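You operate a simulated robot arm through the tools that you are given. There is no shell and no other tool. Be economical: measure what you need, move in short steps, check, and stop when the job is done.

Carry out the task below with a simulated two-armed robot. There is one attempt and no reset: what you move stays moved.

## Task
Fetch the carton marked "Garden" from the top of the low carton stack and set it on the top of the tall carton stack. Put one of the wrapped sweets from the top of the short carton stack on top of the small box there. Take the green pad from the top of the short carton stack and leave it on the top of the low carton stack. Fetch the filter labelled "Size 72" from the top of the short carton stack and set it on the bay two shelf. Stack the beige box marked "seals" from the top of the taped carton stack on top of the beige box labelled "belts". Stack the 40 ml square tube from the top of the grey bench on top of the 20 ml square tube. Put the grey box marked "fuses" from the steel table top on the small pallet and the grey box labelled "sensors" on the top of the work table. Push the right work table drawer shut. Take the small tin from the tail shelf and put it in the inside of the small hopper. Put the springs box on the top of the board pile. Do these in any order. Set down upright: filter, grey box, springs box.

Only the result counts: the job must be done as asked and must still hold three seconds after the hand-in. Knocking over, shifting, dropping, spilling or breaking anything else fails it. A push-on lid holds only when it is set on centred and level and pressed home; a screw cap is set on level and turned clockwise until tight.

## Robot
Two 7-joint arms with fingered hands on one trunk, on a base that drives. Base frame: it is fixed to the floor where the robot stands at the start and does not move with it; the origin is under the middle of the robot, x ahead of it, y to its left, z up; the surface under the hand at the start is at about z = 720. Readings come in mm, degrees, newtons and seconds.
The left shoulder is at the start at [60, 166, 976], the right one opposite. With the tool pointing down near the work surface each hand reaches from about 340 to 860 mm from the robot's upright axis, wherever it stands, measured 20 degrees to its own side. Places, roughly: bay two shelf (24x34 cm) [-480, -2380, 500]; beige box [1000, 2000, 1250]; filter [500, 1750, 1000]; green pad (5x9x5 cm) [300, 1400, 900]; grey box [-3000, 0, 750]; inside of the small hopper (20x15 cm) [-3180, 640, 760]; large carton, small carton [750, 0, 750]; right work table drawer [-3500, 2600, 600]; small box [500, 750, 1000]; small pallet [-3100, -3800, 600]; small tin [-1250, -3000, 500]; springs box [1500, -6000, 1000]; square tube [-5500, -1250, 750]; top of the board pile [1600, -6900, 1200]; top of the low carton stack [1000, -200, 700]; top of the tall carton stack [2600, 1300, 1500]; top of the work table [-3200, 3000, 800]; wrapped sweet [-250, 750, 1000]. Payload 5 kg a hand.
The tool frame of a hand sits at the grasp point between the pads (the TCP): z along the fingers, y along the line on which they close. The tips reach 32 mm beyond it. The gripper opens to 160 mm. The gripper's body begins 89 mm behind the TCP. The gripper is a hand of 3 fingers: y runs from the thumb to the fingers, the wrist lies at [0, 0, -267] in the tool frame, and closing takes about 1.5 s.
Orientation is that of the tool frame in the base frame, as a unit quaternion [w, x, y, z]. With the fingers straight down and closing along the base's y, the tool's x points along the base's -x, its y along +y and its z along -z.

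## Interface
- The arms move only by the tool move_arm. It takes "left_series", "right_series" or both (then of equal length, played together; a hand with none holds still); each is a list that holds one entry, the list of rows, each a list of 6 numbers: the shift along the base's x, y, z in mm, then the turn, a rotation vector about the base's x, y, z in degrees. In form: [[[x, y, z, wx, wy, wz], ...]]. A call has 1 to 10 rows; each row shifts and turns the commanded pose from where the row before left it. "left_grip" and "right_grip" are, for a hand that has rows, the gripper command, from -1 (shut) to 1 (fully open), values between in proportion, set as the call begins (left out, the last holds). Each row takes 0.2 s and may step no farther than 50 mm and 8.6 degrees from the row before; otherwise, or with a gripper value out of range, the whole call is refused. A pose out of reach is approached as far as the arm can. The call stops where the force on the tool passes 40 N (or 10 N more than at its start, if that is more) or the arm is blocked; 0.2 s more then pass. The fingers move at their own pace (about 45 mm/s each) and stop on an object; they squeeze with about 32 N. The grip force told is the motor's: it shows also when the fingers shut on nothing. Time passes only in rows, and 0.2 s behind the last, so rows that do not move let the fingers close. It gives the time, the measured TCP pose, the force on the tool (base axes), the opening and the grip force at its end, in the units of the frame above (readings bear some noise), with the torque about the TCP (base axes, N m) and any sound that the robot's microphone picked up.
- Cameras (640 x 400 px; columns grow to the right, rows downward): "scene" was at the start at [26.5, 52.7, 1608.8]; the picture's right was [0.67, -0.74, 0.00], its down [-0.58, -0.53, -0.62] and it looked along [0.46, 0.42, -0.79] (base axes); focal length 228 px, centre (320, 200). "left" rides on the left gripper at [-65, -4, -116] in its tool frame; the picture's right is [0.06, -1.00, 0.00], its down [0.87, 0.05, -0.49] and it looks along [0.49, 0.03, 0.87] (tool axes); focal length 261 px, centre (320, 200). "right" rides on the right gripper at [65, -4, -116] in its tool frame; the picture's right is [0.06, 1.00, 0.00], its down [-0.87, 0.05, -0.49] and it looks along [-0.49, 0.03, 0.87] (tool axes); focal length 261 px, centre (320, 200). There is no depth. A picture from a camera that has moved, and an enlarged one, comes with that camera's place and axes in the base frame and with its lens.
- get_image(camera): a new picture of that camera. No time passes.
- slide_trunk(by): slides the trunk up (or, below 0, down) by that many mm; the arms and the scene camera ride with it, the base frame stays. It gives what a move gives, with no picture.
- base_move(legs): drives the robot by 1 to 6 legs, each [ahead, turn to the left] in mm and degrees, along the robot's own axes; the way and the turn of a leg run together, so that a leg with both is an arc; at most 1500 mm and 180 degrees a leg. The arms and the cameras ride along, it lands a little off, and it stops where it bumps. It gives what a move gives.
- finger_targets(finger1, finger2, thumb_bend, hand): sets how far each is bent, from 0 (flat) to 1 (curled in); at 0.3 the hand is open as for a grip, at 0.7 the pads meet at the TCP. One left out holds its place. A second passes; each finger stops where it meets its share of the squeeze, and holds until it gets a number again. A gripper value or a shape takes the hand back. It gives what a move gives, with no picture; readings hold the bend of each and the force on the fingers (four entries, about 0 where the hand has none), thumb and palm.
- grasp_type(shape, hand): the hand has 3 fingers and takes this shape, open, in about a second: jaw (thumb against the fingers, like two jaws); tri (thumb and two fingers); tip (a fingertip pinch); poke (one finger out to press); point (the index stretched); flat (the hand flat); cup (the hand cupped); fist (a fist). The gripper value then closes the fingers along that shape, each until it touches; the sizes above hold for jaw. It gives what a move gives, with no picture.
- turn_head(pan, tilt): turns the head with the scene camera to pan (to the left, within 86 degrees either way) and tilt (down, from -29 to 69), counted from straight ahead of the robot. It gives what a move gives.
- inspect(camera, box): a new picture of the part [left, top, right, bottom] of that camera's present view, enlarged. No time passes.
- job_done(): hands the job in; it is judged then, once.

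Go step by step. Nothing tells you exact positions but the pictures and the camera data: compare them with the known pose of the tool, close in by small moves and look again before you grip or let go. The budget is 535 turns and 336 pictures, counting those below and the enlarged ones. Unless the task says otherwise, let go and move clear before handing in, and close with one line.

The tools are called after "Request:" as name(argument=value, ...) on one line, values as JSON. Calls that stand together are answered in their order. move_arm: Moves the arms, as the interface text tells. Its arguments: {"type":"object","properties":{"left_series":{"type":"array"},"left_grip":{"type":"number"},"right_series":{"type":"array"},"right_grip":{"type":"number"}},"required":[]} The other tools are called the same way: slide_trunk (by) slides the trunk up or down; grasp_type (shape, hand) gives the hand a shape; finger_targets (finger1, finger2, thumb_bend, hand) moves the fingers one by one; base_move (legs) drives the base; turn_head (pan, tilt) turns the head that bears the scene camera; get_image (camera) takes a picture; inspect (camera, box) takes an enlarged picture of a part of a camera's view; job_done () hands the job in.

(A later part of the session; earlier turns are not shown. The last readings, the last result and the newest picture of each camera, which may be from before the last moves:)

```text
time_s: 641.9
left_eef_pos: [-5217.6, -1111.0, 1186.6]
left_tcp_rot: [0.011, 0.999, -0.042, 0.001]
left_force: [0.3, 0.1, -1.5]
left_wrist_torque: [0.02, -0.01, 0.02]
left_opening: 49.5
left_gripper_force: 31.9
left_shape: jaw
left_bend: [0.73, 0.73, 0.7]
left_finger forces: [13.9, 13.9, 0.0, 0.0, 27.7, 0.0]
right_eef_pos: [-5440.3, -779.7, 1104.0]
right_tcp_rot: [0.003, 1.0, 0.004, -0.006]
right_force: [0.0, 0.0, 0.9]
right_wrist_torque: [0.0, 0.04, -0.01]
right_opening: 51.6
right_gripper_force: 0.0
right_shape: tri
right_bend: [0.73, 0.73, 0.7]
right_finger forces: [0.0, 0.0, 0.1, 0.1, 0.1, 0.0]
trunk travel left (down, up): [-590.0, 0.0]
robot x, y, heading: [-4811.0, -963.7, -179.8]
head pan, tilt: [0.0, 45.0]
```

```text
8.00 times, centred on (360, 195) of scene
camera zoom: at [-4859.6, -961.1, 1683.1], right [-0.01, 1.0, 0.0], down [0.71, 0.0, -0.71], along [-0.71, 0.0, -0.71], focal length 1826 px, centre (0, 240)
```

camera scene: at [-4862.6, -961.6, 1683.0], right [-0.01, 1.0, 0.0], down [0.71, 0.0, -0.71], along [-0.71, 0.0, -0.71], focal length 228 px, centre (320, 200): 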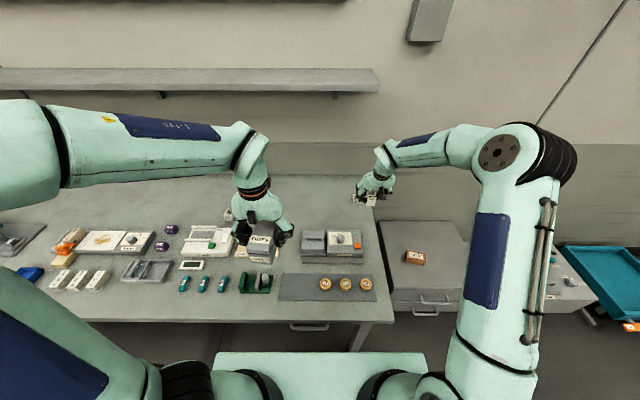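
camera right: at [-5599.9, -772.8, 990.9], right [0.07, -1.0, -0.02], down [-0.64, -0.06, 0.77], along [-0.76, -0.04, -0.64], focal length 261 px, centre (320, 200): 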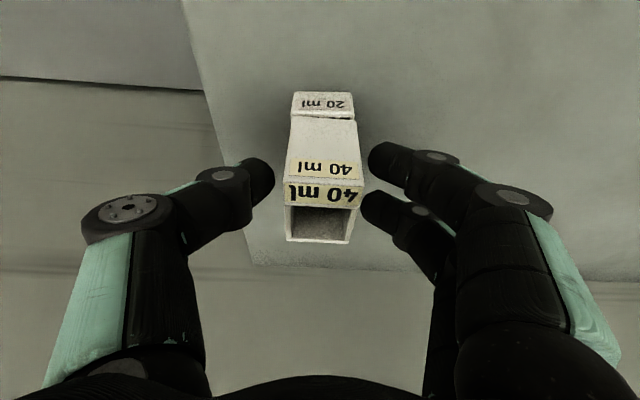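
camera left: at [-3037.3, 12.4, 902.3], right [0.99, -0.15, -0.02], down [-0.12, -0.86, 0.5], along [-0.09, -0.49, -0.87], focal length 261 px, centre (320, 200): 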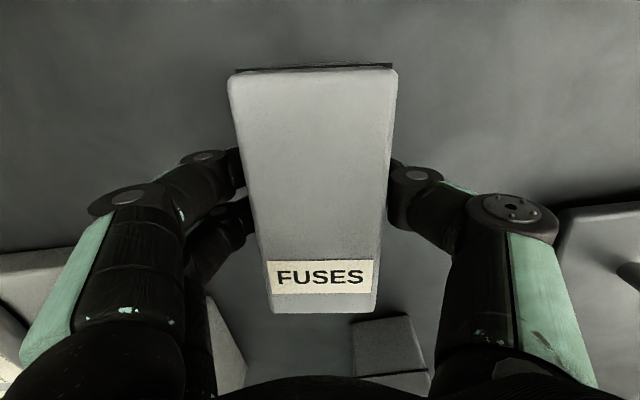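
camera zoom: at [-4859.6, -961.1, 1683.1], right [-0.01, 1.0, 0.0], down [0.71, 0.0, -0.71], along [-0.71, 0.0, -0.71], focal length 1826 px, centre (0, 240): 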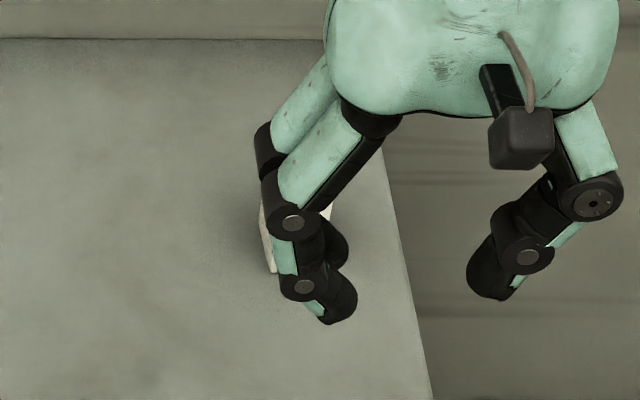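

Request:
move_arm(right_series=[[[45, 0, 10, 0, 0, 0], [45, 0, 10, 0, 0, 0], [45, 0, 10, 0, 0, 0], [45, 0, 10, 0, 0, 0], [45, 0, 10, 0, 0, 0]]])

Request:
inspect(camera="scene", box=[330, 170, 390, 220])

Request:
base_move(legs=[[-460, 0], [0, 90]])

Request:
turn_head(pan=0, tilt=25)

Request:
get_image(camera="scene")

```text
time_s: 643.1
left_eef_pos: [-5216.7, -1110.7, 1187.1]
left_tcp_rot: [0.011, 0.999, -0.042, 0.0]
left_force: [-0.1, -0.6, -2.7]
left_wrist_torque: [0.02, 0.02, -0.01]
left_opening: 49.5
left_gripper_force: 32.1
left_shape: jaw
left_bend: [0.73, 0.73, 0.7]
left_finger forces: [14.0, 13.9, 0.0, 0.1, 27.8, 0.0]
right_eef_pos: [-5214.4, -777.7, 1155.8]
right_tcp_rot: [0.004, 1.0, 0.004, -0.006]
right_force: [0.7, -0.5, -0.2]
right_wrist_torque: [0.02, 0.02, 0.0]
right_opening: 51.6
right_gripper_force: 0.1
right_shape: tri
right_bend: [0.73, 0.73, 0.7]
right_finger forces: [0.1, 0.0, 0.1, 0.0, 0.0, 0.0]
trunk travel left (down, up): [-590.0, 0.0]
robot x, y, heading: [-4811.0, -964.2, -179.6]
head pan, tilt: [0.0, 45.0]
```

```text
8.00 times, centred on (360, 195) of scene
camera zoom: at [-4859.3, -961.1, 1683.1], right [-0.01, 1.0, 0.0], down [0.71, 0.0, -0.71], along [-0.71, 0.0, -0.71], focal length 1826 px, centre (0, 240)
```

zoom: 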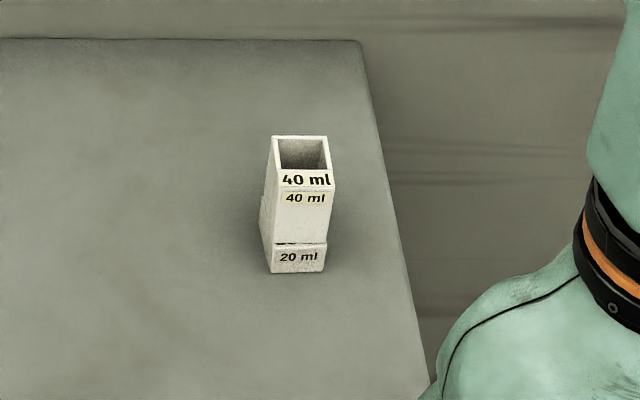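

```text
time_s: 649.9
left_eef_pos: [-4193.6, -1366.9, 1186.0]
left_tcp_rot: [0.007, 0.729, 0.685, 0.009]
left_force: [-0.2, 0.2, -1.7]
left_wrist_torque: [0.01, 0.03, -0.03]
left_opening: 49.4
left_gripper_force: 31.9
left_shape: jaw
left_bend: [0.73, 0.73, 0.7]
left_finger forces: [13.8, 13.7, 0.0, 0.0, 27.5, 0.1]
right_eef_pos: [-4525.5, -1369.5, 1154.1]
right_tcp_rot: [0.007, 0.698, 0.716, -0.001]
right_force: [-0.8, 0.9, -0.4]
right_wrist_torque: [0.0, -0.02, 0.0]
right_opening: 51.6
right_gripper_force: 0.1
right_shape: tri
right_bend: [0.73, 0.73, 0.7]
right_finger forces: [0.1, 0.1, 0.0, 0.1, 0.1, 0.0]
trunk travel left (down, up): [-590.0, 0.0]
robot x, y, heading: [-4351.5, -962.7, -88.8]
head pan, tilt: [0.0, 45.0]
```

```text
time_s: 650.7
left_eef_pos: [-4193.1, -1365.9, 1185.8]
left_tcp_rot: [0.007, 0.728, 0.685, 0.009]
left_force: [-0.4, -0.4, -2.5]
left_wrist_torque: [0.03, -0.01, 0.0]
left_opening: 49.6
left_gripper_force: 31.5
left_shape: jaw
left_bend: [0.73, 0.73, 0.7]
left_finger forces: [13.7, 13.9, 0.1, 0.0, 27.6, 0.1]
right_eef_pos: [-4524.4, -1369.7, 1153.7]
right_tcp_rot: [0.006, 0.698, 0.716, -0.001]
right_force: [0.7, -1.3, -0.9]
right_wrist_torque: [0.0, -0.02, -0.02]
right_opening: 51.3
right_gripper_force: 0.0
right_shape: tri
right_bend: [0.73, 0.73, 0.7]
right_finger forces: [0.1, 0.1, 0.0, 0.1, 0.1, 0.1]
trunk travel left (down, up): [-590.0, 0.0]
robot x, y, heading: [-4348.9, -962.1, -88.5]
head pan, tilt: [0.0, 25.0]
```

```text
151 pictures are left
camera scene: at [-4347.0, -1020.5, 1713.5], right [-1.0, -0.03, 0.0], down [-0.01, 0.42, -0.91], along [0.02, -0.91, -0.42], focal length 228 px, centre (320, 200)
```

scene: 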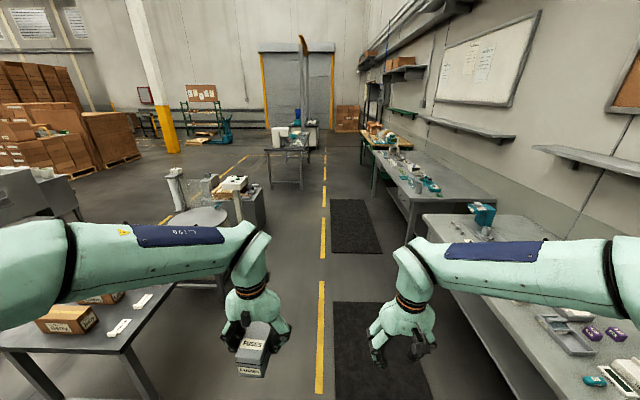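

The tubes are neatly stacked. The small pallet should be ahead-left; I'll drive south and look.

Request:
base_move(legs=[[0, -1.5], [1400, 0], [700, 0]])

Request:
turn_head(pan=50, tilt=30)

Request:
get_image(camera="scene")

```text
time_s: 661.5
left_eef_pos: [-4215.6, -3479.6, 1184.7]
left_tcp_rot: [0.007, 0.74, 0.673, 0.009]
left_force: [0.4, -0.8, -3.0]
left_wrist_torque: [0.05, -0.01, -0.02]
left_opening: 49.4
left_gripper_force: 31.6
left_shape: jaw
left_bend: [0.73, 0.73, 0.7]
left_finger forces: [13.8, 13.9, 0.0, 0.0, 27.7, 0.0]
right_eef_pos: [-4547.1, -3472.4, 1154.3]
right_tcp_rot: [0.005, 0.71, 0.705, -0.001]
right_force: [0.7, 0.1, 0.3]
right_wrist_torque: [0.02, -0.01, 0.0]
right_opening: 51.5
right_gripper_force: 0.2
right_shape: tri
right_bend: [0.73, 0.73, 0.7]
right_finger forces: [0.0, 0.0, 0.0, 0.1, 0.0, 0.0]
trunk travel left (down, up): [-590.0, 0.0]
robot x, y, heading: [-4355.5, -3068.2, -90.4]
head pan, tilt: [0.0, 25.0]
```

```text
time_s: 662.7
left_eef_pos: [-4214.2, -3478.2, 1185.1]
left_tcp_rot: [0.007, 0.74, 0.673, 0.009]
left_force: [0.8, -0.6, -2.3]
left_wrist_torque: [0.0, -0.01, 0.04]
left_opening: 49.6
left_gripper_force: 31.4
left_shape: jaw
left_bend: [0.73, 0.73, 0.7]
left_finger forces: [13.8, 13.9, 0.1, 0.1, 27.7, 0.0]
right_eef_pos: [-4547.0, -3472.2, 1153.3]
right_tcp_rot: [0.006, 0.71, 0.705, -0.001]
right_force: [0.2, 0.3, 0.2]
right_wrist_torque: [-0.02, 0.0, -0.02]
right_opening: 51.8
right_gripper_force: 0.1
right_shape: tri
right_bend: [0.73, 0.73, 0.7]
right_finger forces: [0.1, 0.1, 0.1, 0.0, 0.0, 0.1]
trunk travel left (down, up): [-590.0, 0.0]
robot x, y, heading: [-4359.0, -3066.3, -90.2]
head pan, tilt: [50.0, 30.0]
```

```text
150 pictures are left
camera scene: at [-4287.3, -3095.1, 1705.6], right [-0.65, -0.76, 0.0], down [-0.38, 0.32, -0.87], along [0.66, -0.56, -0.5], focal length 228 px, centre (320, 200)
```

scene: 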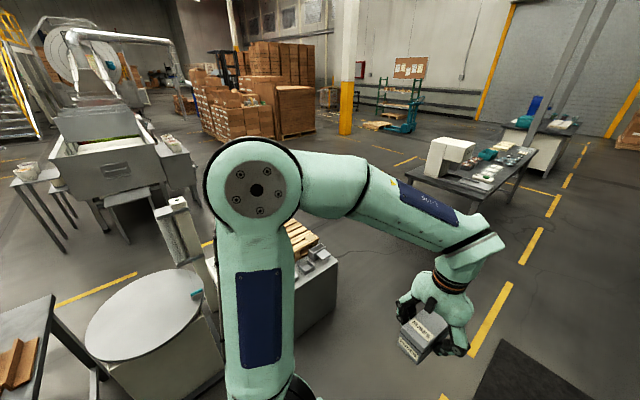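

Request:
base_move(legs=[[760, 0], [0, 90]])

Request:
turn_head(pan=0, tilt=40)

Request:
get_image(camera="scene")

```text
time_s: 670.7
left_eef_pos: [-3949.6, -3682.3, 1186.0]
left_tcp_rot: [-0.001, 0.05, 0.999, 0.011]
left_force: [-0.2, -0.4, -2.2]
left_wrist_torque: [-0.01, 0.01, 0.0]
left_opening: 49.4
left_gripper_force: 32.3
left_shape: jaw
left_bend: [0.73, 0.73, 0.7]
left_finger forces: [13.8, 13.7, 0.0, 0.0, 27.6, 0.0]
right_eef_pos: [-3957.9, -4014.4, 1154.0]
right_tcp_rot: [0.005, 0.005, 1.0, 0.003]
right_force: [0.0, -0.1, -0.5]
right_wrist_torque: [0.01, -0.01, 0.02]
right_opening: 51.4
right_gripper_force: 0.0
right_shape: tri
right_bend: [0.73, 0.73, 0.7]
right_finger forces: [0.1, 0.0, 0.0, 0.0, 0.1, 0.1]
trunk travel left (down, up): [-590.0, 0.0]
robot x, y, heading: [-4360.3, -3820.4, -0.6]
head pan, tilt: [50.0, 30.0]
```

```text
time_s: 671.9
left_eef_pos: [-3949.9, -3682.0, 1185.8]
left_tcp_rot: [-0.002, 0.051, 0.999, 0.011]
left_force: [-0.2, -0.3, -2.3]
left_wrist_torque: [-0.01, -0.03, 0.02]
left_opening: 49.3
left_gripper_force: 32.4
left_shape: jaw
left_bend: [0.73, 0.73, 0.7]
left_finger forces: [13.8, 13.7, 0.1, 0.1, 27.6, 0.0]
right_eef_pos: [-3957.8, -4014.2, 1153.8]
right_tcp_rot: [0.005, 0.006, 1.0, 0.003]
right_force: [0.2, -0.6, 0.4]
right_wrist_torque: [0.0, 0.01, -0.01]
right_opening: 51.7
right_gripper_force: 0.0
right_shape: tri
right_bend: [0.73, 0.73, 0.7]
right_finger forces: [0.0, 0.1, 0.0, 0.0, 0.0, 0.0]
trunk travel left (down, up): [-590.0, 0.0]
robot x, y, heading: [-4359.4, -3824.8, -0.7]
head pan, tilt: [0.0, 40.0]
```

```text
149 pictures are left
camera scene: at [-4305.3, -3821.9, 1690.3], right [-0.01, -1.0, 0.0], down [-0.64, 0.01, -0.77], along [0.77, -0.01, -0.64], focal length 228 px, centre (320, 200)
```

scene: 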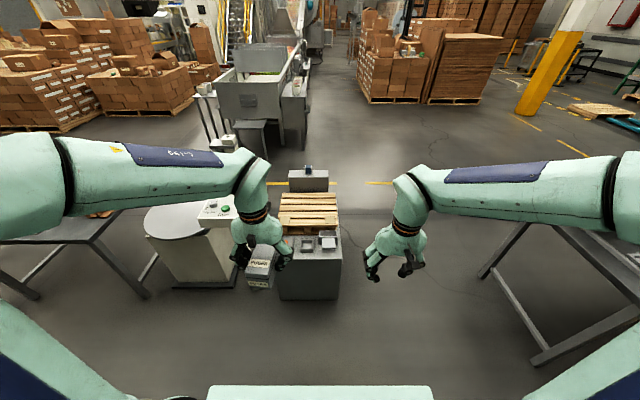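

The small pallet is straight ahead at about [-3125, -3761]. Advancing.

Request:
base_move(legs=[[580, 0]])

Request:
turn_head(pan=0, tilt=50)

Request:
get_image(camera="scene")

```text
time_s: 675.2
left_eef_pos: [-3368.8, -3688.8, 1184.7]
left_tcp_rot: [-0.001, 0.051, 0.999, 0.012]
left_force: [0.1, 0.1, -2.7]
left_wrist_torque: [0.02, 0.02, 0.0]
left_opening: 49.1
left_gripper_force: 32.3
left_shape: jaw
left_bend: [0.73, 0.73, 0.7]
left_finger forces: [13.8, 13.8, 0.0, 0.0, 27.6, 0.0]
right_eef_pos: [-3377.6, -4022.8, 1153.5]
right_tcp_rot: [0.005, 0.006, 1.0, 0.003]
right_force: [-0.2, -0.1, -1.1]
right_wrist_torque: [-0.01, 0.03, 0.0]
right_opening: 51.9
right_gripper_force: 0.1
right_shape: tri
right_bend: [0.73, 0.73, 0.7]
right_finger forces: [0.0, 0.0, 0.0, 0.0, 0.0, 0.0]
trunk travel left (down, up): [-590.0, 0.0]
robot x, y, heading: [-3784.1, -3831.6, -1.0]
head pan, tilt: [0.0, 40.0]
```

```text
time_s: 675.9
left_eef_pos: [-3369.8, -3690.4, 1185.2]
left_tcp_rot: [0.0, 0.051, 0.999, 0.011]
left_force: [0.5, 0.1, -1.5]
left_wrist_torque: [0.02, -0.01, 0.0]
left_opening: 49.4
left_gripper_force: 31.7
left_shape: jaw
left_bend: [0.73, 0.73, 0.7]
left_finger forces: [13.7, 13.8, 0.1, 0.0, 27.6, 0.0]
right_eef_pos: [-3379.2, -4023.6, 1153.8]
right_tcp_rot: [0.006, 0.007, 1.0, 0.003]
right_force: [-0.3, 0.2, 0.0]
right_wrist_torque: [0.04, -0.02, 0.01]
right_opening: 51.5
right_gripper_force: 0.1
right_shape: tri
right_bend: [0.73, 0.73, 0.7]
right_finger forces: [0.0, 0.0, 0.1, 0.0, 0.0, 0.1]
trunk travel left (down, up): [-590.0, 0.0]
robot x, y, heading: [-3783.2, -3828.6, -0.7]
head pan, tilt: [0.0, 50.0]
```

```text
148 pictures are left
camera scene: at [-3733.9, -3829.2, 1676.2], right [-0.01, -1.0, 0.0], down [-0.77, 0.01, -0.64], along [0.64, -0.01, -0.77], focal length 228 px, centre (320, 200)
```

scene: 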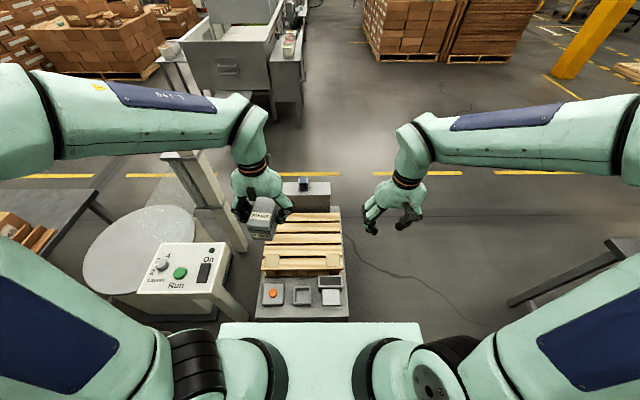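

Moving FUSES above the pallet.

Request:
move_arm(left_series=[[[35, -8, -5, 0, 0, 0], [40, -8, -10, 0, 0, 0], [40, -8, -20, 0, 0, 0], [40, -8, -25, 0, 0, 0], [40, -8, -25, 0, 0, 0], [35, -8, -30, 0, 0, 0], [30, -7, -35, 0, 0, 0], [0, 0, -45, 0, 0, 0], [0, 0, -45, 0, 0, 0], [0, 0, -45, 0, 0, 0]]])

Request:
get_image(camera="left")

Request:
get_image(camera="scene")

```text
time_s: 678.1
left_eef_pos: [-3109.3, -3746.4, 900.5]
left_tcp_rot: [0.0, 0.052, 0.999, 0.011]
left_force: [0.6, -0.1, -2.5]
left_wrist_torque: [0.0, -0.02, 0.03]
left_opening: 49.4
left_gripper_force: 31.8
left_shape: jaw
left_bend: [0.73, 0.73, 0.7]
left_finger forces: [13.9, 13.9, 0.0, 0.1, 27.7, 0.0]
right_eef_pos: [-3378.0, -4023.7, 1154.2]
right_tcp_rot: [0.005, 0.007, 1.0, 0.003]
right_force: [0.5, -0.7, 0.3]
right_wrist_torque: [0.01, 0.0, -0.01]
right_opening: 51.6
right_gripper_force: 0.1
right_shape: tri
right_bend: [0.73, 0.73, 0.7]
right_finger forces: [0.0, 0.0, 0.0, 0.0, 0.1, 0.0]
trunk travel left (down, up): [-590.0, 0.0]
robot x, y, heading: [-3783.1, -3826.7, -0.7]
head pan, tilt: [0.0, 50.0]
```

```text
147 pictures are left
camera left: at [-3046.5, -3759.4, 1015.4], right [-0.16, -0.99, -0.02], down [-0.86, 0.13, 0.5], along [-0.49, 0.1, -0.87], focal length 261 px, centre (320, 200)
```

left: 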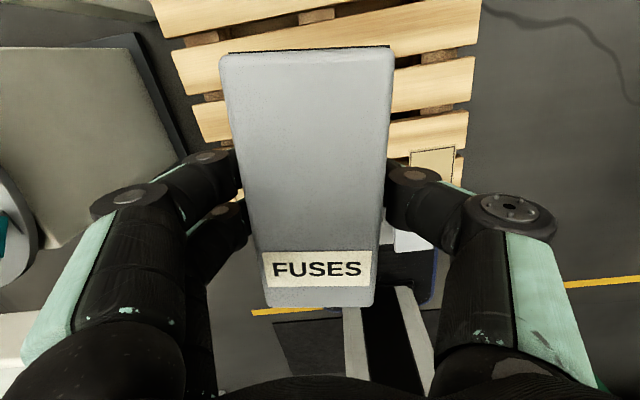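

```text
146 pictures are left
camera scene: at [-3733.1, -3829.5, 1676.1], right [-0.01, -1.0, 0.0], down [-0.77, 0.01, -0.64], along [0.64, -0.01, -0.77], focal length 228 px, centre (320, 200)
```

scene: 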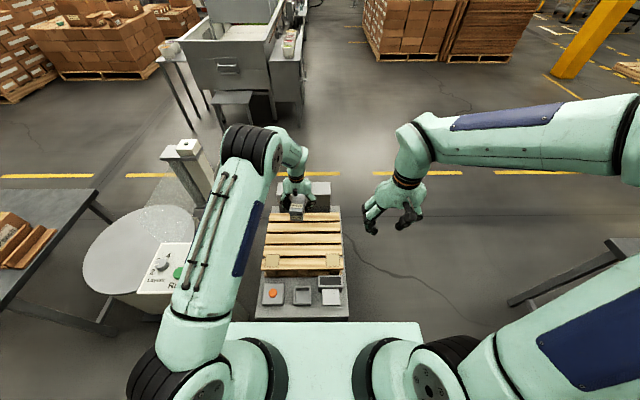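

The landing spot is well inside the pallet. Lowering.

Request:
move_arm(left_series=[[[0, 0, -48, 0, 0, 0], [0, 0, -48, 0, 0, 0], [0, 0, -48, 0, 0, 0], [0, 0, -40, 0, 0, 0], [0, 0, -30, 0, 0, 0], [0, 0, 0, 0, 0, 0]]])

Request:
get_image(camera="left")

Request:
inspect(camera="scene", box=[240, 160, 370, 330])

```text
time_s: 679.5
left_eef_pos: [-3110.2, -3745.8, 685.9]
left_tcp_rot: [-0.001, 0.052, 0.999, 0.012]
left_force: [-0.6, -0.3, -1.7]
left_wrist_torque: [-0.03, -0.01, -0.02]
left_opening: 49.3
left_gripper_force: 31.8
left_shape: jaw
left_bend: [0.73, 0.73, 0.7]
left_finger forces: [13.8, 13.9, 0.0, 0.1, 27.7, 0.1]
right_eef_pos: [-3378.6, -4023.5, 1155.1]
right_tcp_rot: [0.004, 0.007, 1.0, 0.004]
right_force: [0.1, 0.6, 1.4]
right_wrist_torque: [0.01, -0.02, 0.01]
right_opening: 51.7
right_gripper_force: 0.0
right_shape: tri
right_bend: [0.73, 0.73, 0.7]
right_finger forces: [0.1, 0.1, 0.0, 0.0, 0.1, 0.0]
trunk travel left (down, up): [-590.0, 0.0]
robot x, y, heading: [-3777.8, -3828.6, -0.7]
head pan, tilt: [0.0, 50.0]
```

```text
145 pictures are left
camera left: at [-3046.4, -3758.4, 802.2], right [-0.16, -0.99, -0.02], down [-0.86, 0.13, 0.5], along [-0.49, 0.1, -0.87], focal length 261 px, centre (320, 200)
```

left: 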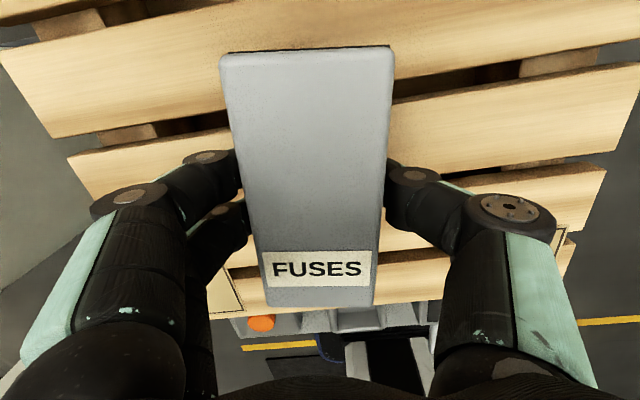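

```text
2.35 times, centred on (305, 245) of scene
camera zoom: at [-3734.1, -3829.3, 1676.1], right [-0.01, -1.0, 0.0], down [-0.77, 0.01, -0.64], along [0.64, -0.01, -0.77], focal length 537 px, centre (355, 94)
```

zoom: 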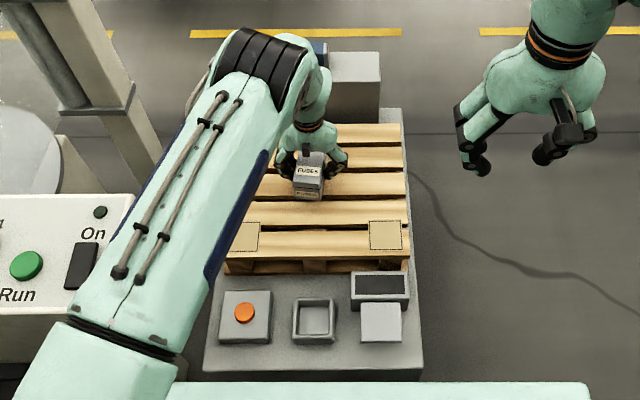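

Request:
move_arm(left_series=[[[0, 0, -20, 0, 0, 0], [0, 0, -12, 0, 0, 0], [0, 0, 0, 0, 0, 0]]])

Request:
move_arm(left_series=[[[0, 0, -4, 0, 0, 0], [0, 0, -4, 0, 0, 0], [0, 0, -4, 0, 0, 0], [0, 0, -4, 0, 0, 0], [0, 0, -4, 0, 0, 0], [0, 0, 0, 0, 0, 0]]])

```text
time_s: 680.1
left_eef_pos: [-3106.2, -3745.1, 664.0]
left_tcp_rot: [0.003, 0.05, 0.999, 0.011]
left_force: [-7.5, 0.3, 29.4]
left_wrist_torque: [0.16, 0.14, 0.1]
left_opening: 51.9
left_gripper_force: 31.9
left_shape: jaw
left_bend: [0.74, 0.74, 0.71]
left_finger forces: [17.0, 16.5, 0.0, 0.1, 34.3, 0.0]
right_eef_pos: [-3380.9, -4022.3, 1154.4]
right_tcp_rot: [0.005, 0.006, 1.0, 0.003]
right_force: [0.8, 0.1, 0.3]
right_wrist_torque: [-0.03, 0.04, -0.02]
right_opening: 51.9
right_gripper_force: 0.1
right_shape: tri
right_bend: [0.73, 0.73, 0.7]
right_finger forces: [0.1, 0.0, 0.1, 0.0, 0.0, 0.1]
trunk travel left (down, up): [-590.0, 0.0]
robot x, y, heading: [-3780.8, -3830.9, -1.0]
head pan, tilt: [0.0, 50.0]
stopped in row 3 (left hand): the force on the tool passed its limit at 47 N (the readings are from after the stop); the commanded pose is now the measured one
```

```text
time_s: 680.5
left_eef_pos: [-3102.4, -3744.6, 663.5]
left_tcp_rot: [0.007, 0.05, 0.999, 0.011]
left_force: [-4.5, 0.7, 24.2]
left_wrist_torque: [0.17, 0.14, -0.05]
left_opening: 52.0
left_gripper_force: 32.0
left_shape: jaw
left_bend: [0.74, 0.74, 0.71]
left_finger forces: [16.9, 17.1, 0.0, 0.0, 34.1, 0.0]
right_eef_pos: [-3380.4, -4023.4, 1154.3]
right_tcp_rot: [0.006, 0.005, 1.0, 0.003]
right_force: [-0.4, 0.0, -0.5]
right_wrist_torque: [-0.01, 0.03, -0.01]
right_opening: 51.8
right_gripper_force: 0.1
right_shape: tri
right_bend: [0.73, 0.73, 0.7]
right_finger forces: [0.0, 0.0, 0.0, 0.0, 0.0, 0.0]
trunk travel left (down, up): [-590.0, 0.0]
robot x, y, heading: [-3782.7, -3830.3, -0.7]
head pan, tilt: [0.0, 50.0]
stopped in row 1 (left hand): the force on the tool passed its limit at 44 N (the readings are from after the stop); the commanded pose is now the measured one
```

The box is on the pallet. Easing up, opening, rising.

Request:
move_arm(left_series=[[[0, 0, 3, 0, 0, 0], [0, 0, 0, 0, 0, 0]]])

Request:
move_arm(left_series=[[[0, 0, 0, 0, 0, 0], [0, 0, 0, 0, 0, 0], [0, 0, 0, 0, 0, 0], [0, 0, 0, 0, 0, 0]]], left_grip=0.0)

Request:
move_arm(left_series=[[[0, 0, 20, 0, 0, 0], [0, 0, 45, 0, 0, 0], [0, 0, 48, 0, 0, 0], [0, 0, 48, 0, 0, 0], [0, 0, 48, 0, 0, 0], [0, 0, 48, 0, 0, 0], [-15, 5, 45, 0, 0, 0], [-30, 8, 35, 0, 0, 0], [-40, 8, 20, 0, 0, 0], [-40, 8, 20, 0, 0, 0]]])

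Request:
inspect(camera="scene", box=[240, 160, 370, 330])

```text
time_s: 681.1
left_eef_pos: [-3103.6, -3744.2, 664.8]
left_tcp_rot: [0.005, 0.051, 0.999, 0.012]
left_force: [4.1, -1.0, 11.3]
left_wrist_torque: [0.04, -0.04, 0.01]
left_opening: 52.1
left_gripper_force: 32.4
left_shape: jaw
left_bend: [0.74, 0.74, 0.71]
left_finger forces: [16.4, 16.2, 0.1, 0.0, 32.7, 0.1]
right_eef_pos: [-3379.0, -4021.9, 1153.5]
right_tcp_rot: [0.005, 0.006, 1.0, 0.003]
right_force: [0.0, 0.3, 0.6]
right_wrist_torque: [-0.02, 0.01, -0.01]
right_opening: 51.5
right_gripper_force: 0.1
right_shape: tri
right_bend: [0.73, 0.73, 0.7]
right_finger forces: [0.0, 0.0, 0.0, 0.0, 0.0, 0.0]
trunk travel left (down, up): [-590.0, 0.0]
robot x, y, heading: [-3781.8, -3832.7, -0.9]
head pan, tilt: [0.0, 50.0]
```

```text
time_s: 682.1
left_eef_pos: [-3104.0, -3744.3, 664.2]
left_tcp_rot: [0.004, 0.052, 0.999, 0.011]
left_force: [-0.4, -0.2, 1.3]
left_wrist_torque: [-0.01, -0.02, -0.01]
left_opening: 79.2
left_gripper_force: 0.0
left_shape: jaw
left_bend: [0.72, 0.72, 0.7]
left_finger forces: [0.0, 0.0, 0.0, 0.0, 0.0, 0.1]
right_eef_pos: [-3377.6, -4021.8, 1154.4]
right_tcp_rot: [0.005, 0.007, 1.0, 0.003]
right_force: [0.2, 0.2, -0.4]
right_wrist_torque: [-0.01, -0.02, 0.0]
right_opening: 51.5
right_gripper_force: 0.1
right_shape: tri
right_bend: [0.73, 0.73, 0.7]
right_finger forces: [0.0, 0.0, 0.0, 0.1, 0.1, 0.0]
trunk travel left (down, up): [-590.0, 0.0]
robot x, y, heading: [-3782.7, -3829.1, -0.9]
head pan, tilt: [0.0, 50.0]
```

```text
time_s: 684.3
left_eef_pos: [-3229.6, -3716.4, 1041.2]
left_tcp_rot: [0.005, 0.051, 0.999, 0.01]
left_force: [0.7, 0.3, 0.0]
left_wrist_torque: [-0.01, -0.01, 0.03]
left_opening: 79.5
left_gripper_force: 0.2
left_shape: jaw
left_bend: [0.72, 0.72, 0.7]
left_finger forces: [0.0, 0.0, 0.0, 0.0, 0.1, 0.1]
right_eef_pos: [-3379.2, -4021.4, 1153.8]
right_tcp_rot: [0.006, 0.006, 1.0, 0.004]
right_force: [-0.4, -0.1, 1.1]
right_wrist_torque: [-0.01, -0.05, 0.0]
right_opening: 51.8
right_gripper_force: 0.0
right_shape: tri
right_bend: [0.73, 0.73, 0.7]
right_finger forces: [0.0, 0.0, 0.0, 0.0, 0.0, 0.0]
trunk travel left (down, up): [-590.0, 0.0]
robot x, y, heading: [-3781.8, -3828.8, -0.8]
head pan, tilt: [0.0, 50.0]
```

```text
2.35 times, centred on (305, 245) of scene
camera zoom: at [-3735.6, -3828.8, 1676.1], right [-0.01, -1.0, 0.0], down [-0.77, 0.01, -0.64], along [0.64, -0.01, -0.77], focal length 537 px, centre (355, 94)
```

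zoom: 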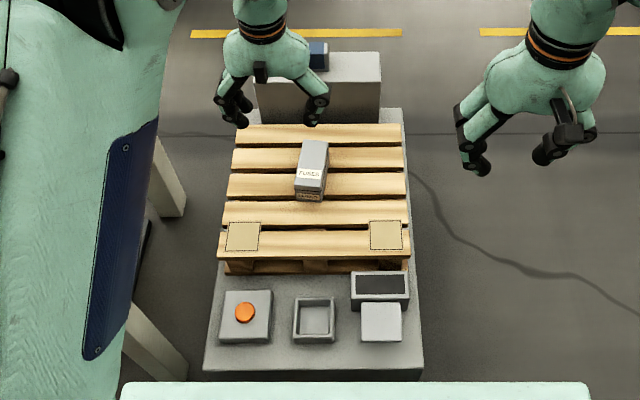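

FUSES stands on the pallet. Last item: the springs box. I'll retract and look toward the southeast.

Request:
move_arm(left_series=[[[-40, 10, 25, 0, 0, 0], [-40, 10, 25, 0, 0, 0], [-40, 10, 25, 0, 0, 0], [-30, 10, 25, 0, 0, 0]]])

Request:
base_move(legs=[[-250, 0], [0, -45]])

Request:
turn_head(pan=0, tilt=15)

Request:
get_image(camera="scene")

```text
time_s: 685.3
left_eef_pos: [-3377.7, -3675.9, 1141.8]
left_tcp_rot: [0.004, 0.051, 0.999, 0.01]
left_force: [0.4, 0.7, -0.1]
left_wrist_torque: [-0.04, 0.0, 0.02]
left_opening: 79.6
left_gripper_force: 0.0
left_shape: jaw
left_bend: [0.72, 0.72, 0.7]
left_finger forces: [0.0, 0.0, 0.0, 0.1, 0.0, 0.0]
right_eef_pos: [-3378.6, -4021.6, 1153.5]
right_tcp_rot: [0.005, 0.006, 1.0, 0.004]
right_force: [-0.1, -0.4, 0.5]
right_wrist_torque: [-0.04, 0.03, -0.01]
right_opening: 51.7
right_gripper_force: 0.0
right_shape: tri
right_bend: [0.73, 0.73, 0.7]
right_finger forces: [0.0, 0.0, 0.0, 0.0, 0.1, 0.1]
trunk travel left (down, up): [-590.0, 0.0]
robot x, y, heading: [-3785.1, -3829.1, -0.8]
head pan, tilt: [0.0, 50.0]
```

```text
time_s: 689.3
left_eef_pos: [-3640.6, -4006.1, 1143.0]
left_tcp_rot: [0.008, 0.431, 0.902, 0.008]
left_force: [-1.5, -1.3, 0.7]
left_wrist_torque: [0.01, 0.0, 0.03]
left_opening: 79.4
left_gripper_force: 0.1
left_shape: jaw
left_bend: [0.72, 0.72, 0.7]
left_finger forces: [0.1, 0.1, 0.0, 0.0, 0.0, 0.1]
right_eef_pos: [-3885.7, -4248.5, 1155.4]
right_tcp_rot: [0.007, 0.389, 0.921, 0.001]
right_force: [-0.5, 0.0, 0.0]
right_wrist_torque: [-0.01, 0.0, 0.03]
right_opening: 51.7
right_gripper_force: 0.0
right_shape: tri
right_bend: [0.73, 0.73, 0.7]
right_finger forces: [0.1, 0.0, 0.0, 0.0, 0.0, 0.0]
trunk travel left (down, up): [-590.0, 0.0]
robot x, y, heading: [-4032.9, -3827.4, -45.8]
head pan, tilt: [0.0, 50.0]
```

```text
time_s: 690.3
left_eef_pos: [-3641.1, -4005.1, 1143.9]
left_tcp_rot: [0.008, 0.43, 0.903, 0.009]
left_force: [-0.1, 0.2, -0.4]
left_wrist_torque: [0.01, -0.01, -0.03]
left_opening: 79.4
left_gripper_force: 0.1
left_shape: jaw
left_bend: [0.72, 0.72, 0.7]
left_finger forces: [0.0, 0.0, 0.1, 0.0, 0.1, 0.1]
right_eef_pos: [-3884.7, -4248.7, 1154.1]
right_tcp_rot: [0.007, 0.389, 0.921, 0.001]
right_force: [-0.3, 0.4, -0.2]
right_wrist_torque: [0.02, -0.01, 0.0]
right_opening: 51.7
right_gripper_force: 0.0
right_shape: tri
right_bend: [0.73, 0.73, 0.7]
right_finger forces: [0.1, 0.0, 0.0, 0.1, 0.0, 0.1]
trunk travel left (down, up): [-590.0, 0.0]
robot x, y, heading: [-4033.9, -3827.8, -45.8]
head pan, tilt: [0.0, 15.0]
```

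```text
142 pictures are left
camera scene: at [-3989.0, -3871.0, 1729.8], right [-0.72, -0.7, 0.0], down [-0.18, 0.19, -0.97], along [0.67, -0.69, -0.26], focal length 228 px, centre (320, 200)
```

scene: 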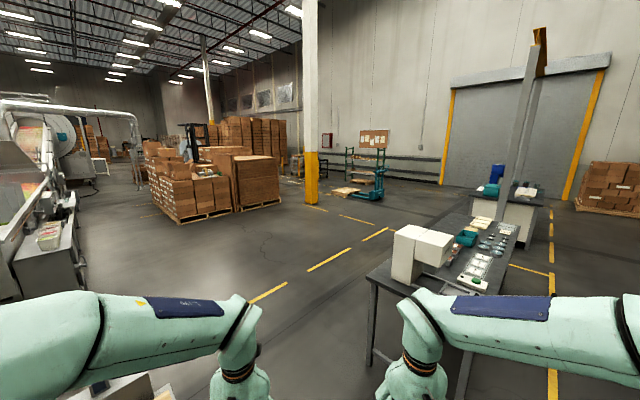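

The route is open. Driving to in front of the carton stack beside the board pile.

Request:
base_move(legs=[[500, 0], [0, 21], [1400, 0], [1400, 0], [1200, 0], [0, 24]])

Request:
get_image(camera="scene")

```text
time_s: 714.6
left_eef_pos: [361.1, -5711.6, 1142.1]
left_tcp_rot: [0.004, 0.049, 0.999, 0.011]
left_force: [0.6, 0.3, 1.2]
left_wrist_torque: [0.0, -0.01, -0.03]
left_opening: 79.5
left_gripper_force: 0.0
left_shape: jaw
left_bend: [0.72, 0.72, 0.7]
left_finger forces: [0.0, 0.0, 0.0, 0.0, 0.0, 0.0]
right_eef_pos: [361.5, -6057.5, 1154.8]
right_tcp_rot: [0.005, 0.004, 1.0, 0.004]
right_force: [1.4, 0.4, 0.5]
right_wrist_torque: [-0.02, 0.02, 0.0]
right_opening: 51.7
right_gripper_force: 0.1
right_shape: tri
right_bend: [0.73, 0.73, 0.7]
right_finger forces: [0.0, 0.1, 0.1, 0.0, 0.0, 0.0]
trunk travel left (down, up): [-590.0, 0.0]
robot x, y, heading: [-43.6, -5865.7, -0.4]
head pan, tilt: [0.0, 15.0]
```

```text
141 pictures are left
camera scene: at [22.4, -5865.1, 1729.8], right [-0.01, -1.0, 0.0], down [-0.26, 0.0, -0.97], along [0.97, -0.01, -0.26], focal length 228 px, centre (320, 200)
```

scene: 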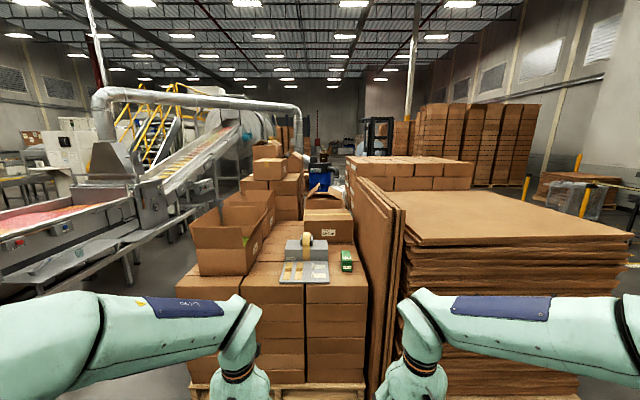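

Request:
inspect(camera="scene", box=[260, 180, 420, 300])

Request:
turn_head(pan=-35, tilt=25)

Request:
get_image(camera="scene")

```text
3.33 times, centred on (340, 240) of scene
camera zoom: at [22.4, -5865.1, 1729.8], right [-0.01, -1.0, 0.0], down [-0.26, 0.0, -0.97], along [0.97, -0.01, -0.26], focal length 761 px, centre (253, 67)
```

zoom: 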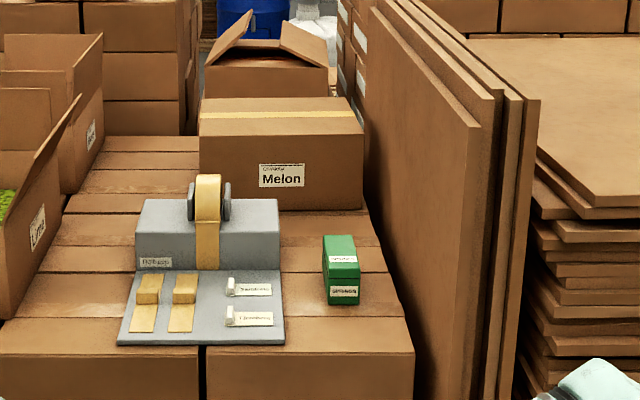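

```text
time_s: 715.6
left_eef_pos: [361.5, -5711.9, 1142.9]
left_tcp_rot: [0.004, 0.049, 0.999, 0.012]
left_force: [0.2, 1.1, -0.7]
left_wrist_torque: [0.0, -0.05, -0.03]
left_opening: 79.5
left_gripper_force: 0.1
left_shape: jaw
left_bend: [0.72, 0.72, 0.7]
left_finger forces: [0.0, 0.0, 0.0, 0.0, 0.0, 0.1]
right_eef_pos: [361.4, -6057.4, 1153.5]
right_tcp_rot: [0.006, 0.004, 1.0, 0.003]
right_force: [1.0, -0.3, -0.1]
right_wrist_torque: [-0.01, 0.0, 0.03]
right_opening: 51.9
right_gripper_force: 0.1
right_shape: tri
right_bend: [0.73, 0.73, 0.7]
right_finger forces: [0.0, 0.1, 0.0, 0.0, 0.0, 0.1]
trunk travel left (down, up): [-590.0, 0.0]
robot x, y, heading: [-43.0, -5863.7, -0.7]
head pan, tilt: [-35.0, 25.0]
```

```text
139 pictures are left
camera scene: at [3.9, -5918.4, 1713.6], right [-0.58, -0.81, 0.0], down [-0.34, 0.24, -0.91], along [0.74, -0.53, -0.42], focal length 228 px, centre (320, 200)
```

scene: 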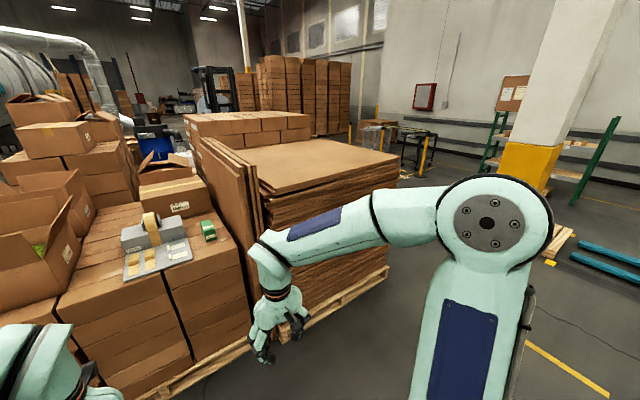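

The green box is the springs box, at roughly [1390, -6055] with standing boards to its right. Advancing for a closer look.

Request:
base_move(legs=[[700, 0]])

Request:
turn_head(pan=-5, tilt=45)

Request:
get_image(camera="scene")

Request:
get_image(camera="right")

```text
time_s: 719.4
left_eef_pos: [1060.9, -5716.3, 1141.1]
left_tcp_rot: [0.004, 0.047, 0.999, 0.011]
left_force: [0.4, -0.2, 0.3]
left_wrist_torque: [-0.01, 0.02, 0.04]
left_opening: 79.4
left_gripper_force: 0.1
left_shape: jaw
left_bend: [0.72, 0.72, 0.7]
left_finger forces: [0.0, 0.0, 0.1, 0.0, 0.0, 0.0]
right_eef_pos: [1063.9, -6061.1, 1153.5]
right_tcp_rot: [0.005, 0.001, 1.0, 0.002]
right_force: [0.2, 0.7, 0.9]
right_wrist_torque: [-0.01, 0.02, 0.01]
right_opening: 51.7
right_gripper_force: 0.1
right_shape: tri
right_bend: [0.73, 0.73, 0.7]
right_finger forces: [0.0, 0.0, 0.1, 0.0, 0.1, 0.0]
trunk travel left (down, up): [-590.0, 0.0]
robot x, y, heading: [660.3, -5874.1, -0.2]
head pan, tilt: [-35.0, 25.0]
```

```text
time_s: 720.4
left_eef_pos: [1060.9, -5715.9, 1143.0]
left_tcp_rot: [0.005, 0.047, 0.999, 0.011]
left_force: [0.2, -0.2, 1.1]
left_wrist_torque: [-0.02, -0.01, 0.0]
left_opening: 79.7
left_gripper_force: 0.1
left_shape: jaw
left_bend: [0.72, 0.72, 0.7]
left_finger forces: [0.0, 0.0, 0.0, 0.1, 0.0, 0.0]
right_eef_pos: [1064.3, -6060.4, 1154.2]
right_tcp_rot: [0.006, 0.001, 1.0, 0.003]
right_force: [-0.1, -0.1, 0.8]
right_wrist_torque: [-0.03, -0.02, 0.0]
right_opening: 51.8
right_gripper_force: 0.1
right_shape: tri
right_bend: [0.73, 0.73, 0.7]
right_finger forces: [0.0, 0.1, 0.0, 0.0, 0.1, 0.1]
trunk travel left (down, up): [-590.0, 0.0]
robot x, y, heading: [655.8, -5869.6, -0.5]
head pan, tilt: [-5.0, 45.0]
```

```text
138 pictures are left
camera scene: at [710.1, -5877.4, 1683.1], right [-0.09, -1.0, 0.0], down [-0.7, 0.07, -0.71], along [0.7, -0.07, -0.71], focal length 228 px, centre (320, 200)
```

scene: 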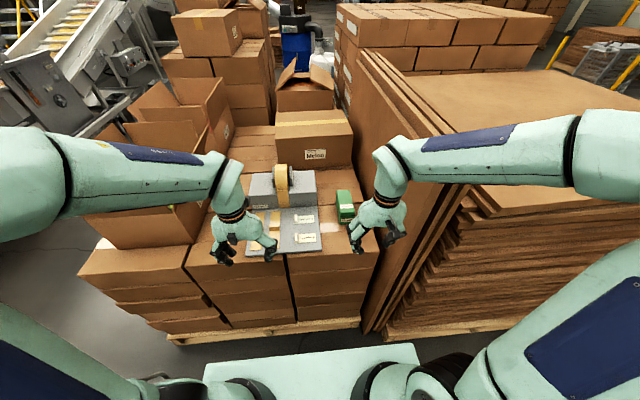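

```text
137 pictures are left
camera right: at [995.8, -6064.9, 1270.0], right [-0.06, 1.0, 0.01], down [0.86, 0.05, 0.5], along [0.5, 0.03, -0.87], focal length 261 px, centre (320, 200)
```

right: 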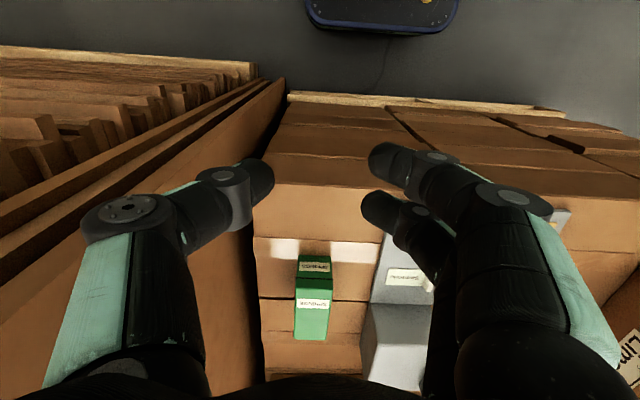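

Springs box: about 62 mm wide, near face at x ≈ 1345, y ≈ -6055, z 880–961. I'll advance 150 mm and bring the right hand above it.

Request:
base_move(legs=[[150, 0]])

Request:
move_arm(right_series=[[[40, 1, -10, 0, 0, 0], [40, 1, -10, 0, 0, 0], [40, 1, -20, 0, 0, 0], [40, 2, -20, 0, 0, 0], [38, 2, -25, 0, 0, 0], [0, 0, 0, 0, 0, 0]]], right_grip=0.0)

Request:
get_image(camera="right")

```text
time_s: 721.8
left_eef_pos: [1214.3, -5716.6, 1141.7]
left_tcp_rot: [0.003, 0.047, 0.999, 0.011]
left_force: [0.1, 0.0, 0.0]
left_wrist_torque: [0.01, 0.08, -0.01]
left_opening: 79.5
left_gripper_force: 0.1
left_shape: jaw
left_bend: [0.72, 0.72, 0.7]
left_finger forces: [0.1, 0.0, 0.0, 0.0, 0.0, 0.1]
right_eef_pos: [1214.9, -6060.9, 1152.5]
right_tcp_rot: [0.004, 0.001, 1.0, 0.004]
right_force: [0.2, 0.7, -0.8]
right_wrist_torque: [0.03, 0.05, 0.03]
right_opening: 51.8
right_gripper_force: 0.1
right_shape: tri
right_bend: [0.73, 0.73, 0.7]
right_finger forces: [0.1, 0.0, 0.1, 0.1, 0.1, 0.1]
trunk travel left (down, up): [-590.0, 0.0]
robot x, y, heading: [811.0, -5877.0, -0.1]
head pan, tilt: [-5.0, 45.0]
```

```text
time_s: 723.2
left_eef_pos: [1210.8, -5715.4, 1142.9]
left_tcp_rot: [0.005, 0.047, 0.999, 0.011]
left_force: [1.0, 0.0, 0.0]
left_wrist_torque: [0.01, -0.06, -0.03]
left_opening: 79.4
left_gripper_force: 0.1
left_shape: jaw
left_bend: [0.72, 0.72, 0.7]
left_finger forces: [0.0, 0.1, 0.0, 0.0, 0.1, 0.0]
right_eef_pos: [1412.6, -6054.9, 1069.6]
right_tcp_rot: [0.006, 0.002, 1.0, 0.004]
right_force: [0.4, -0.4, -0.6]
right_wrist_torque: [0.0, -0.02, -0.02]
right_opening: 79.4
right_gripper_force: 0.0
right_shape: tri
right_bend: [0.72, 0.72, 0.7]
right_finger forces: [0.1, 0.1, 0.0, 0.1, 0.1, 0.0]
trunk travel left (down, up): [-590.0, 0.0]
robot x, y, heading: [813.0, -5873.0, -0.5]
head pan, tilt: [-5.0, 45.0]
```

```text
136 pictures are left
camera right: at [1345.1, -6058.8, 1184.8], right [-0.06, 1.0, 0.01], down [0.86, 0.05, 0.5], along [0.5, 0.03, -0.86], focal length 261 px, centre (320, 200)
```

right: 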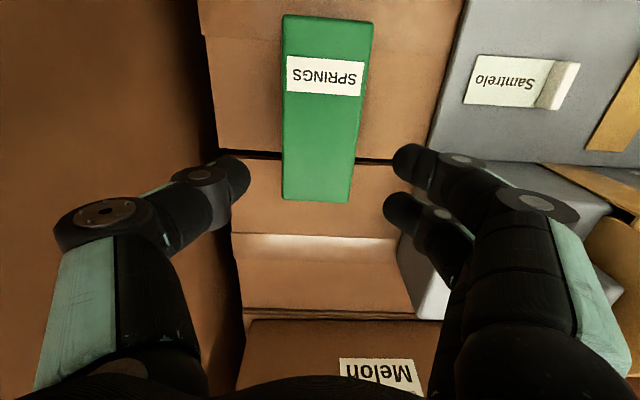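

The label reads SPRINGS; its top is at ≈ 982, centred at [1394, -6054]. Lowering over it.

Request:
move_arm(right_series=[[[-18, 3, -30, 0, 0, 0], [0, 0, -40, 0, 0, 0], [0, 0, 0, 0, 0, 0]]])

Request:
get_image(camera="right")

```text
time_s: 724.0
left_eef_pos: [1212.1, -5715.9, 1142.6]
left_tcp_rot: [0.005, 0.047, 0.999, 0.01]
left_force: [-0.6, -0.6, 0.6]
left_wrist_torque: [-0.03, -0.01, 0.03]
left_opening: 79.4
left_gripper_force: 0.0
left_shape: jaw
left_bend: [0.72, 0.72, 0.7]
left_finger forces: [0.0, 0.0, 0.1, 0.0, 0.0, 0.1]
right_eef_pos: [1394.3, -6051.1, 997.8]
right_tcp_rot: [0.005, 0.002, 1.0, 0.003]
right_force: [0.1, 0.8, -0.5]
right_wrist_torque: [0.01, -0.01, 0.0]
right_opening: 79.3
right_gripper_force: 0.1
right_shape: tri
right_bend: [0.72, 0.72, 0.7]
right_finger forces: [0.1, 0.0, 0.0, 0.0, 0.0, 0.0]
trunk travel left (down, up): [-590.0, 0.0]
robot x, y, heading: [814.2, -5873.2, -0.4]
head pan, tilt: [-5.0, 45.0]
```

```text
135 pictures are left
camera right: at [1327.2, -6055.5, 1114.4], right [-0.06, 1.0, 0.01], down [0.86, 0.05, 0.5], along [0.5, 0.04, -0.87], focal length 261 px, centre (320, 200)
```

right: 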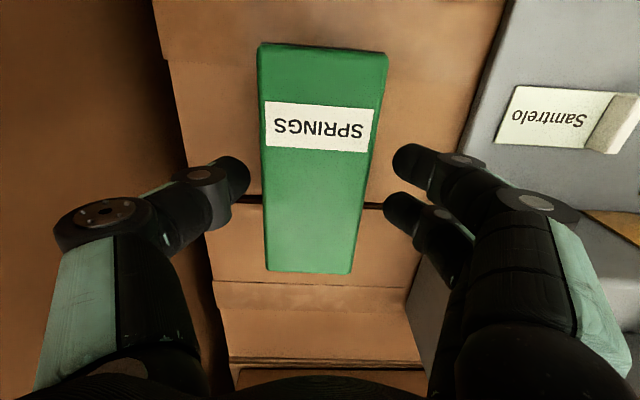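

Request:
move_arm(right_series=[[[0, -2, -25, 0, 0, 0], [0, 0, -23, 0, 0, 0], [0, 0, 0, 0, 0, 0]]])

Request:
move_arm(right_series=[[[0, 0, 0, 0, 0, 0], [0, 0, 0, 0, 0, 0], [0, 0, 0, 0, 0, 0], [0, 0, 0, 0, 0, 0], [0, 0, 0, 0, 0, 0]]], right_grip=-1)

Request:
get_image(camera="right")

```text
time_s: 724.8
left_eef_pos: [1212.9, -5716.9, 1143.0]
left_tcp_rot: [0.004, 0.047, 0.999, 0.012]
left_force: [-0.7, -0.3, 0.4]
left_wrist_torque: [0.02, -0.04, -0.01]
left_opening: 79.7
left_gripper_force: 0.1
left_shape: jaw
left_bend: [0.72, 0.72, 0.7]
left_finger forces: [0.0, 0.0, 0.0, 0.1, 0.1, 0.0]
right_eef_pos: [1395.5, -6053.4, 951.4]
right_tcp_rot: [0.005, 0.002, 1.0, 0.003]
right_force: [-1.2, -0.4, 0.6]
right_wrist_torque: [-0.02, 0.0, 0.01]
right_opening: 79.3
right_gripper_force: 0.0
right_shape: tri
right_bend: [0.72, 0.72, 0.7]
right_finger forces: [0.1, 0.0, 0.0, 0.0, 0.1, 0.0]
trunk travel left (down, up): [-590.0, 0.0]
robot x, y, heading: [809.7, -5874.3, -0.2]
head pan, tilt: [-5.0, 45.0]
```

```text
time_s: 726.0
left_eef_pos: [1213.4, -5716.5, 1142.9]
left_tcp_rot: [0.004, 0.047, 0.999, 0.011]
left_force: [0.2, 0.0, 0.6]
left_wrist_torque: [0.01, -0.03, 0.0]
left_opening: 79.3
left_gripper_force: 0.1
left_shape: jaw
left_bend: [0.72, 0.72, 0.7]
left_finger forces: [0.1, 0.0, 0.0, 0.0, 0.0, 0.0]
right_eef_pos: [1394.4, -6053.1, 950.4]
right_tcp_rot: [0.005, 0.002, 1.0, 0.004]
right_force: [-1.0, -0.4, 0.5]
right_wrist_torque: [0.03, 0.01, 0.0]
right_opening: 55.0
right_gripper_force: 32.4
right_shape: tri
right_bend: [0.73, 0.73, 0.7]
right_finger forces: [14.5, 14.5, 0.0, 0.0, 29.2, 0.0]
trunk travel left (down, up): [-590.0, 0.0]
robot x, y, heading: [807.7, -5871.3, 0.0]
head pan, tilt: [-5.0, 45.0]
```

```text
134 pictures are left
camera right: at [1328.0, -6057.1, 1066.3], right [-0.06, 1.0, 0.01], down [0.86, 0.05, 0.5], along [0.5, 0.04, -0.87], focal length 261 px, centre (320, 200)
```

right: 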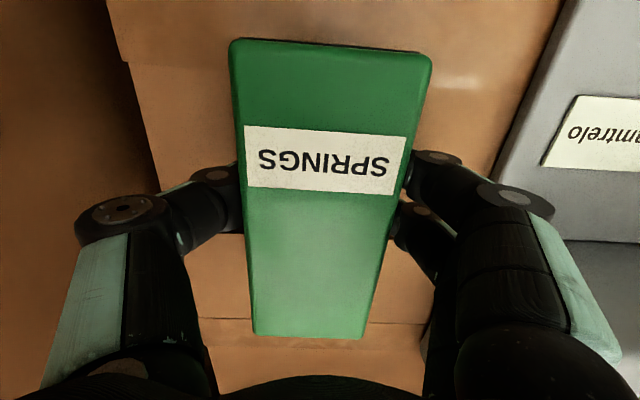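

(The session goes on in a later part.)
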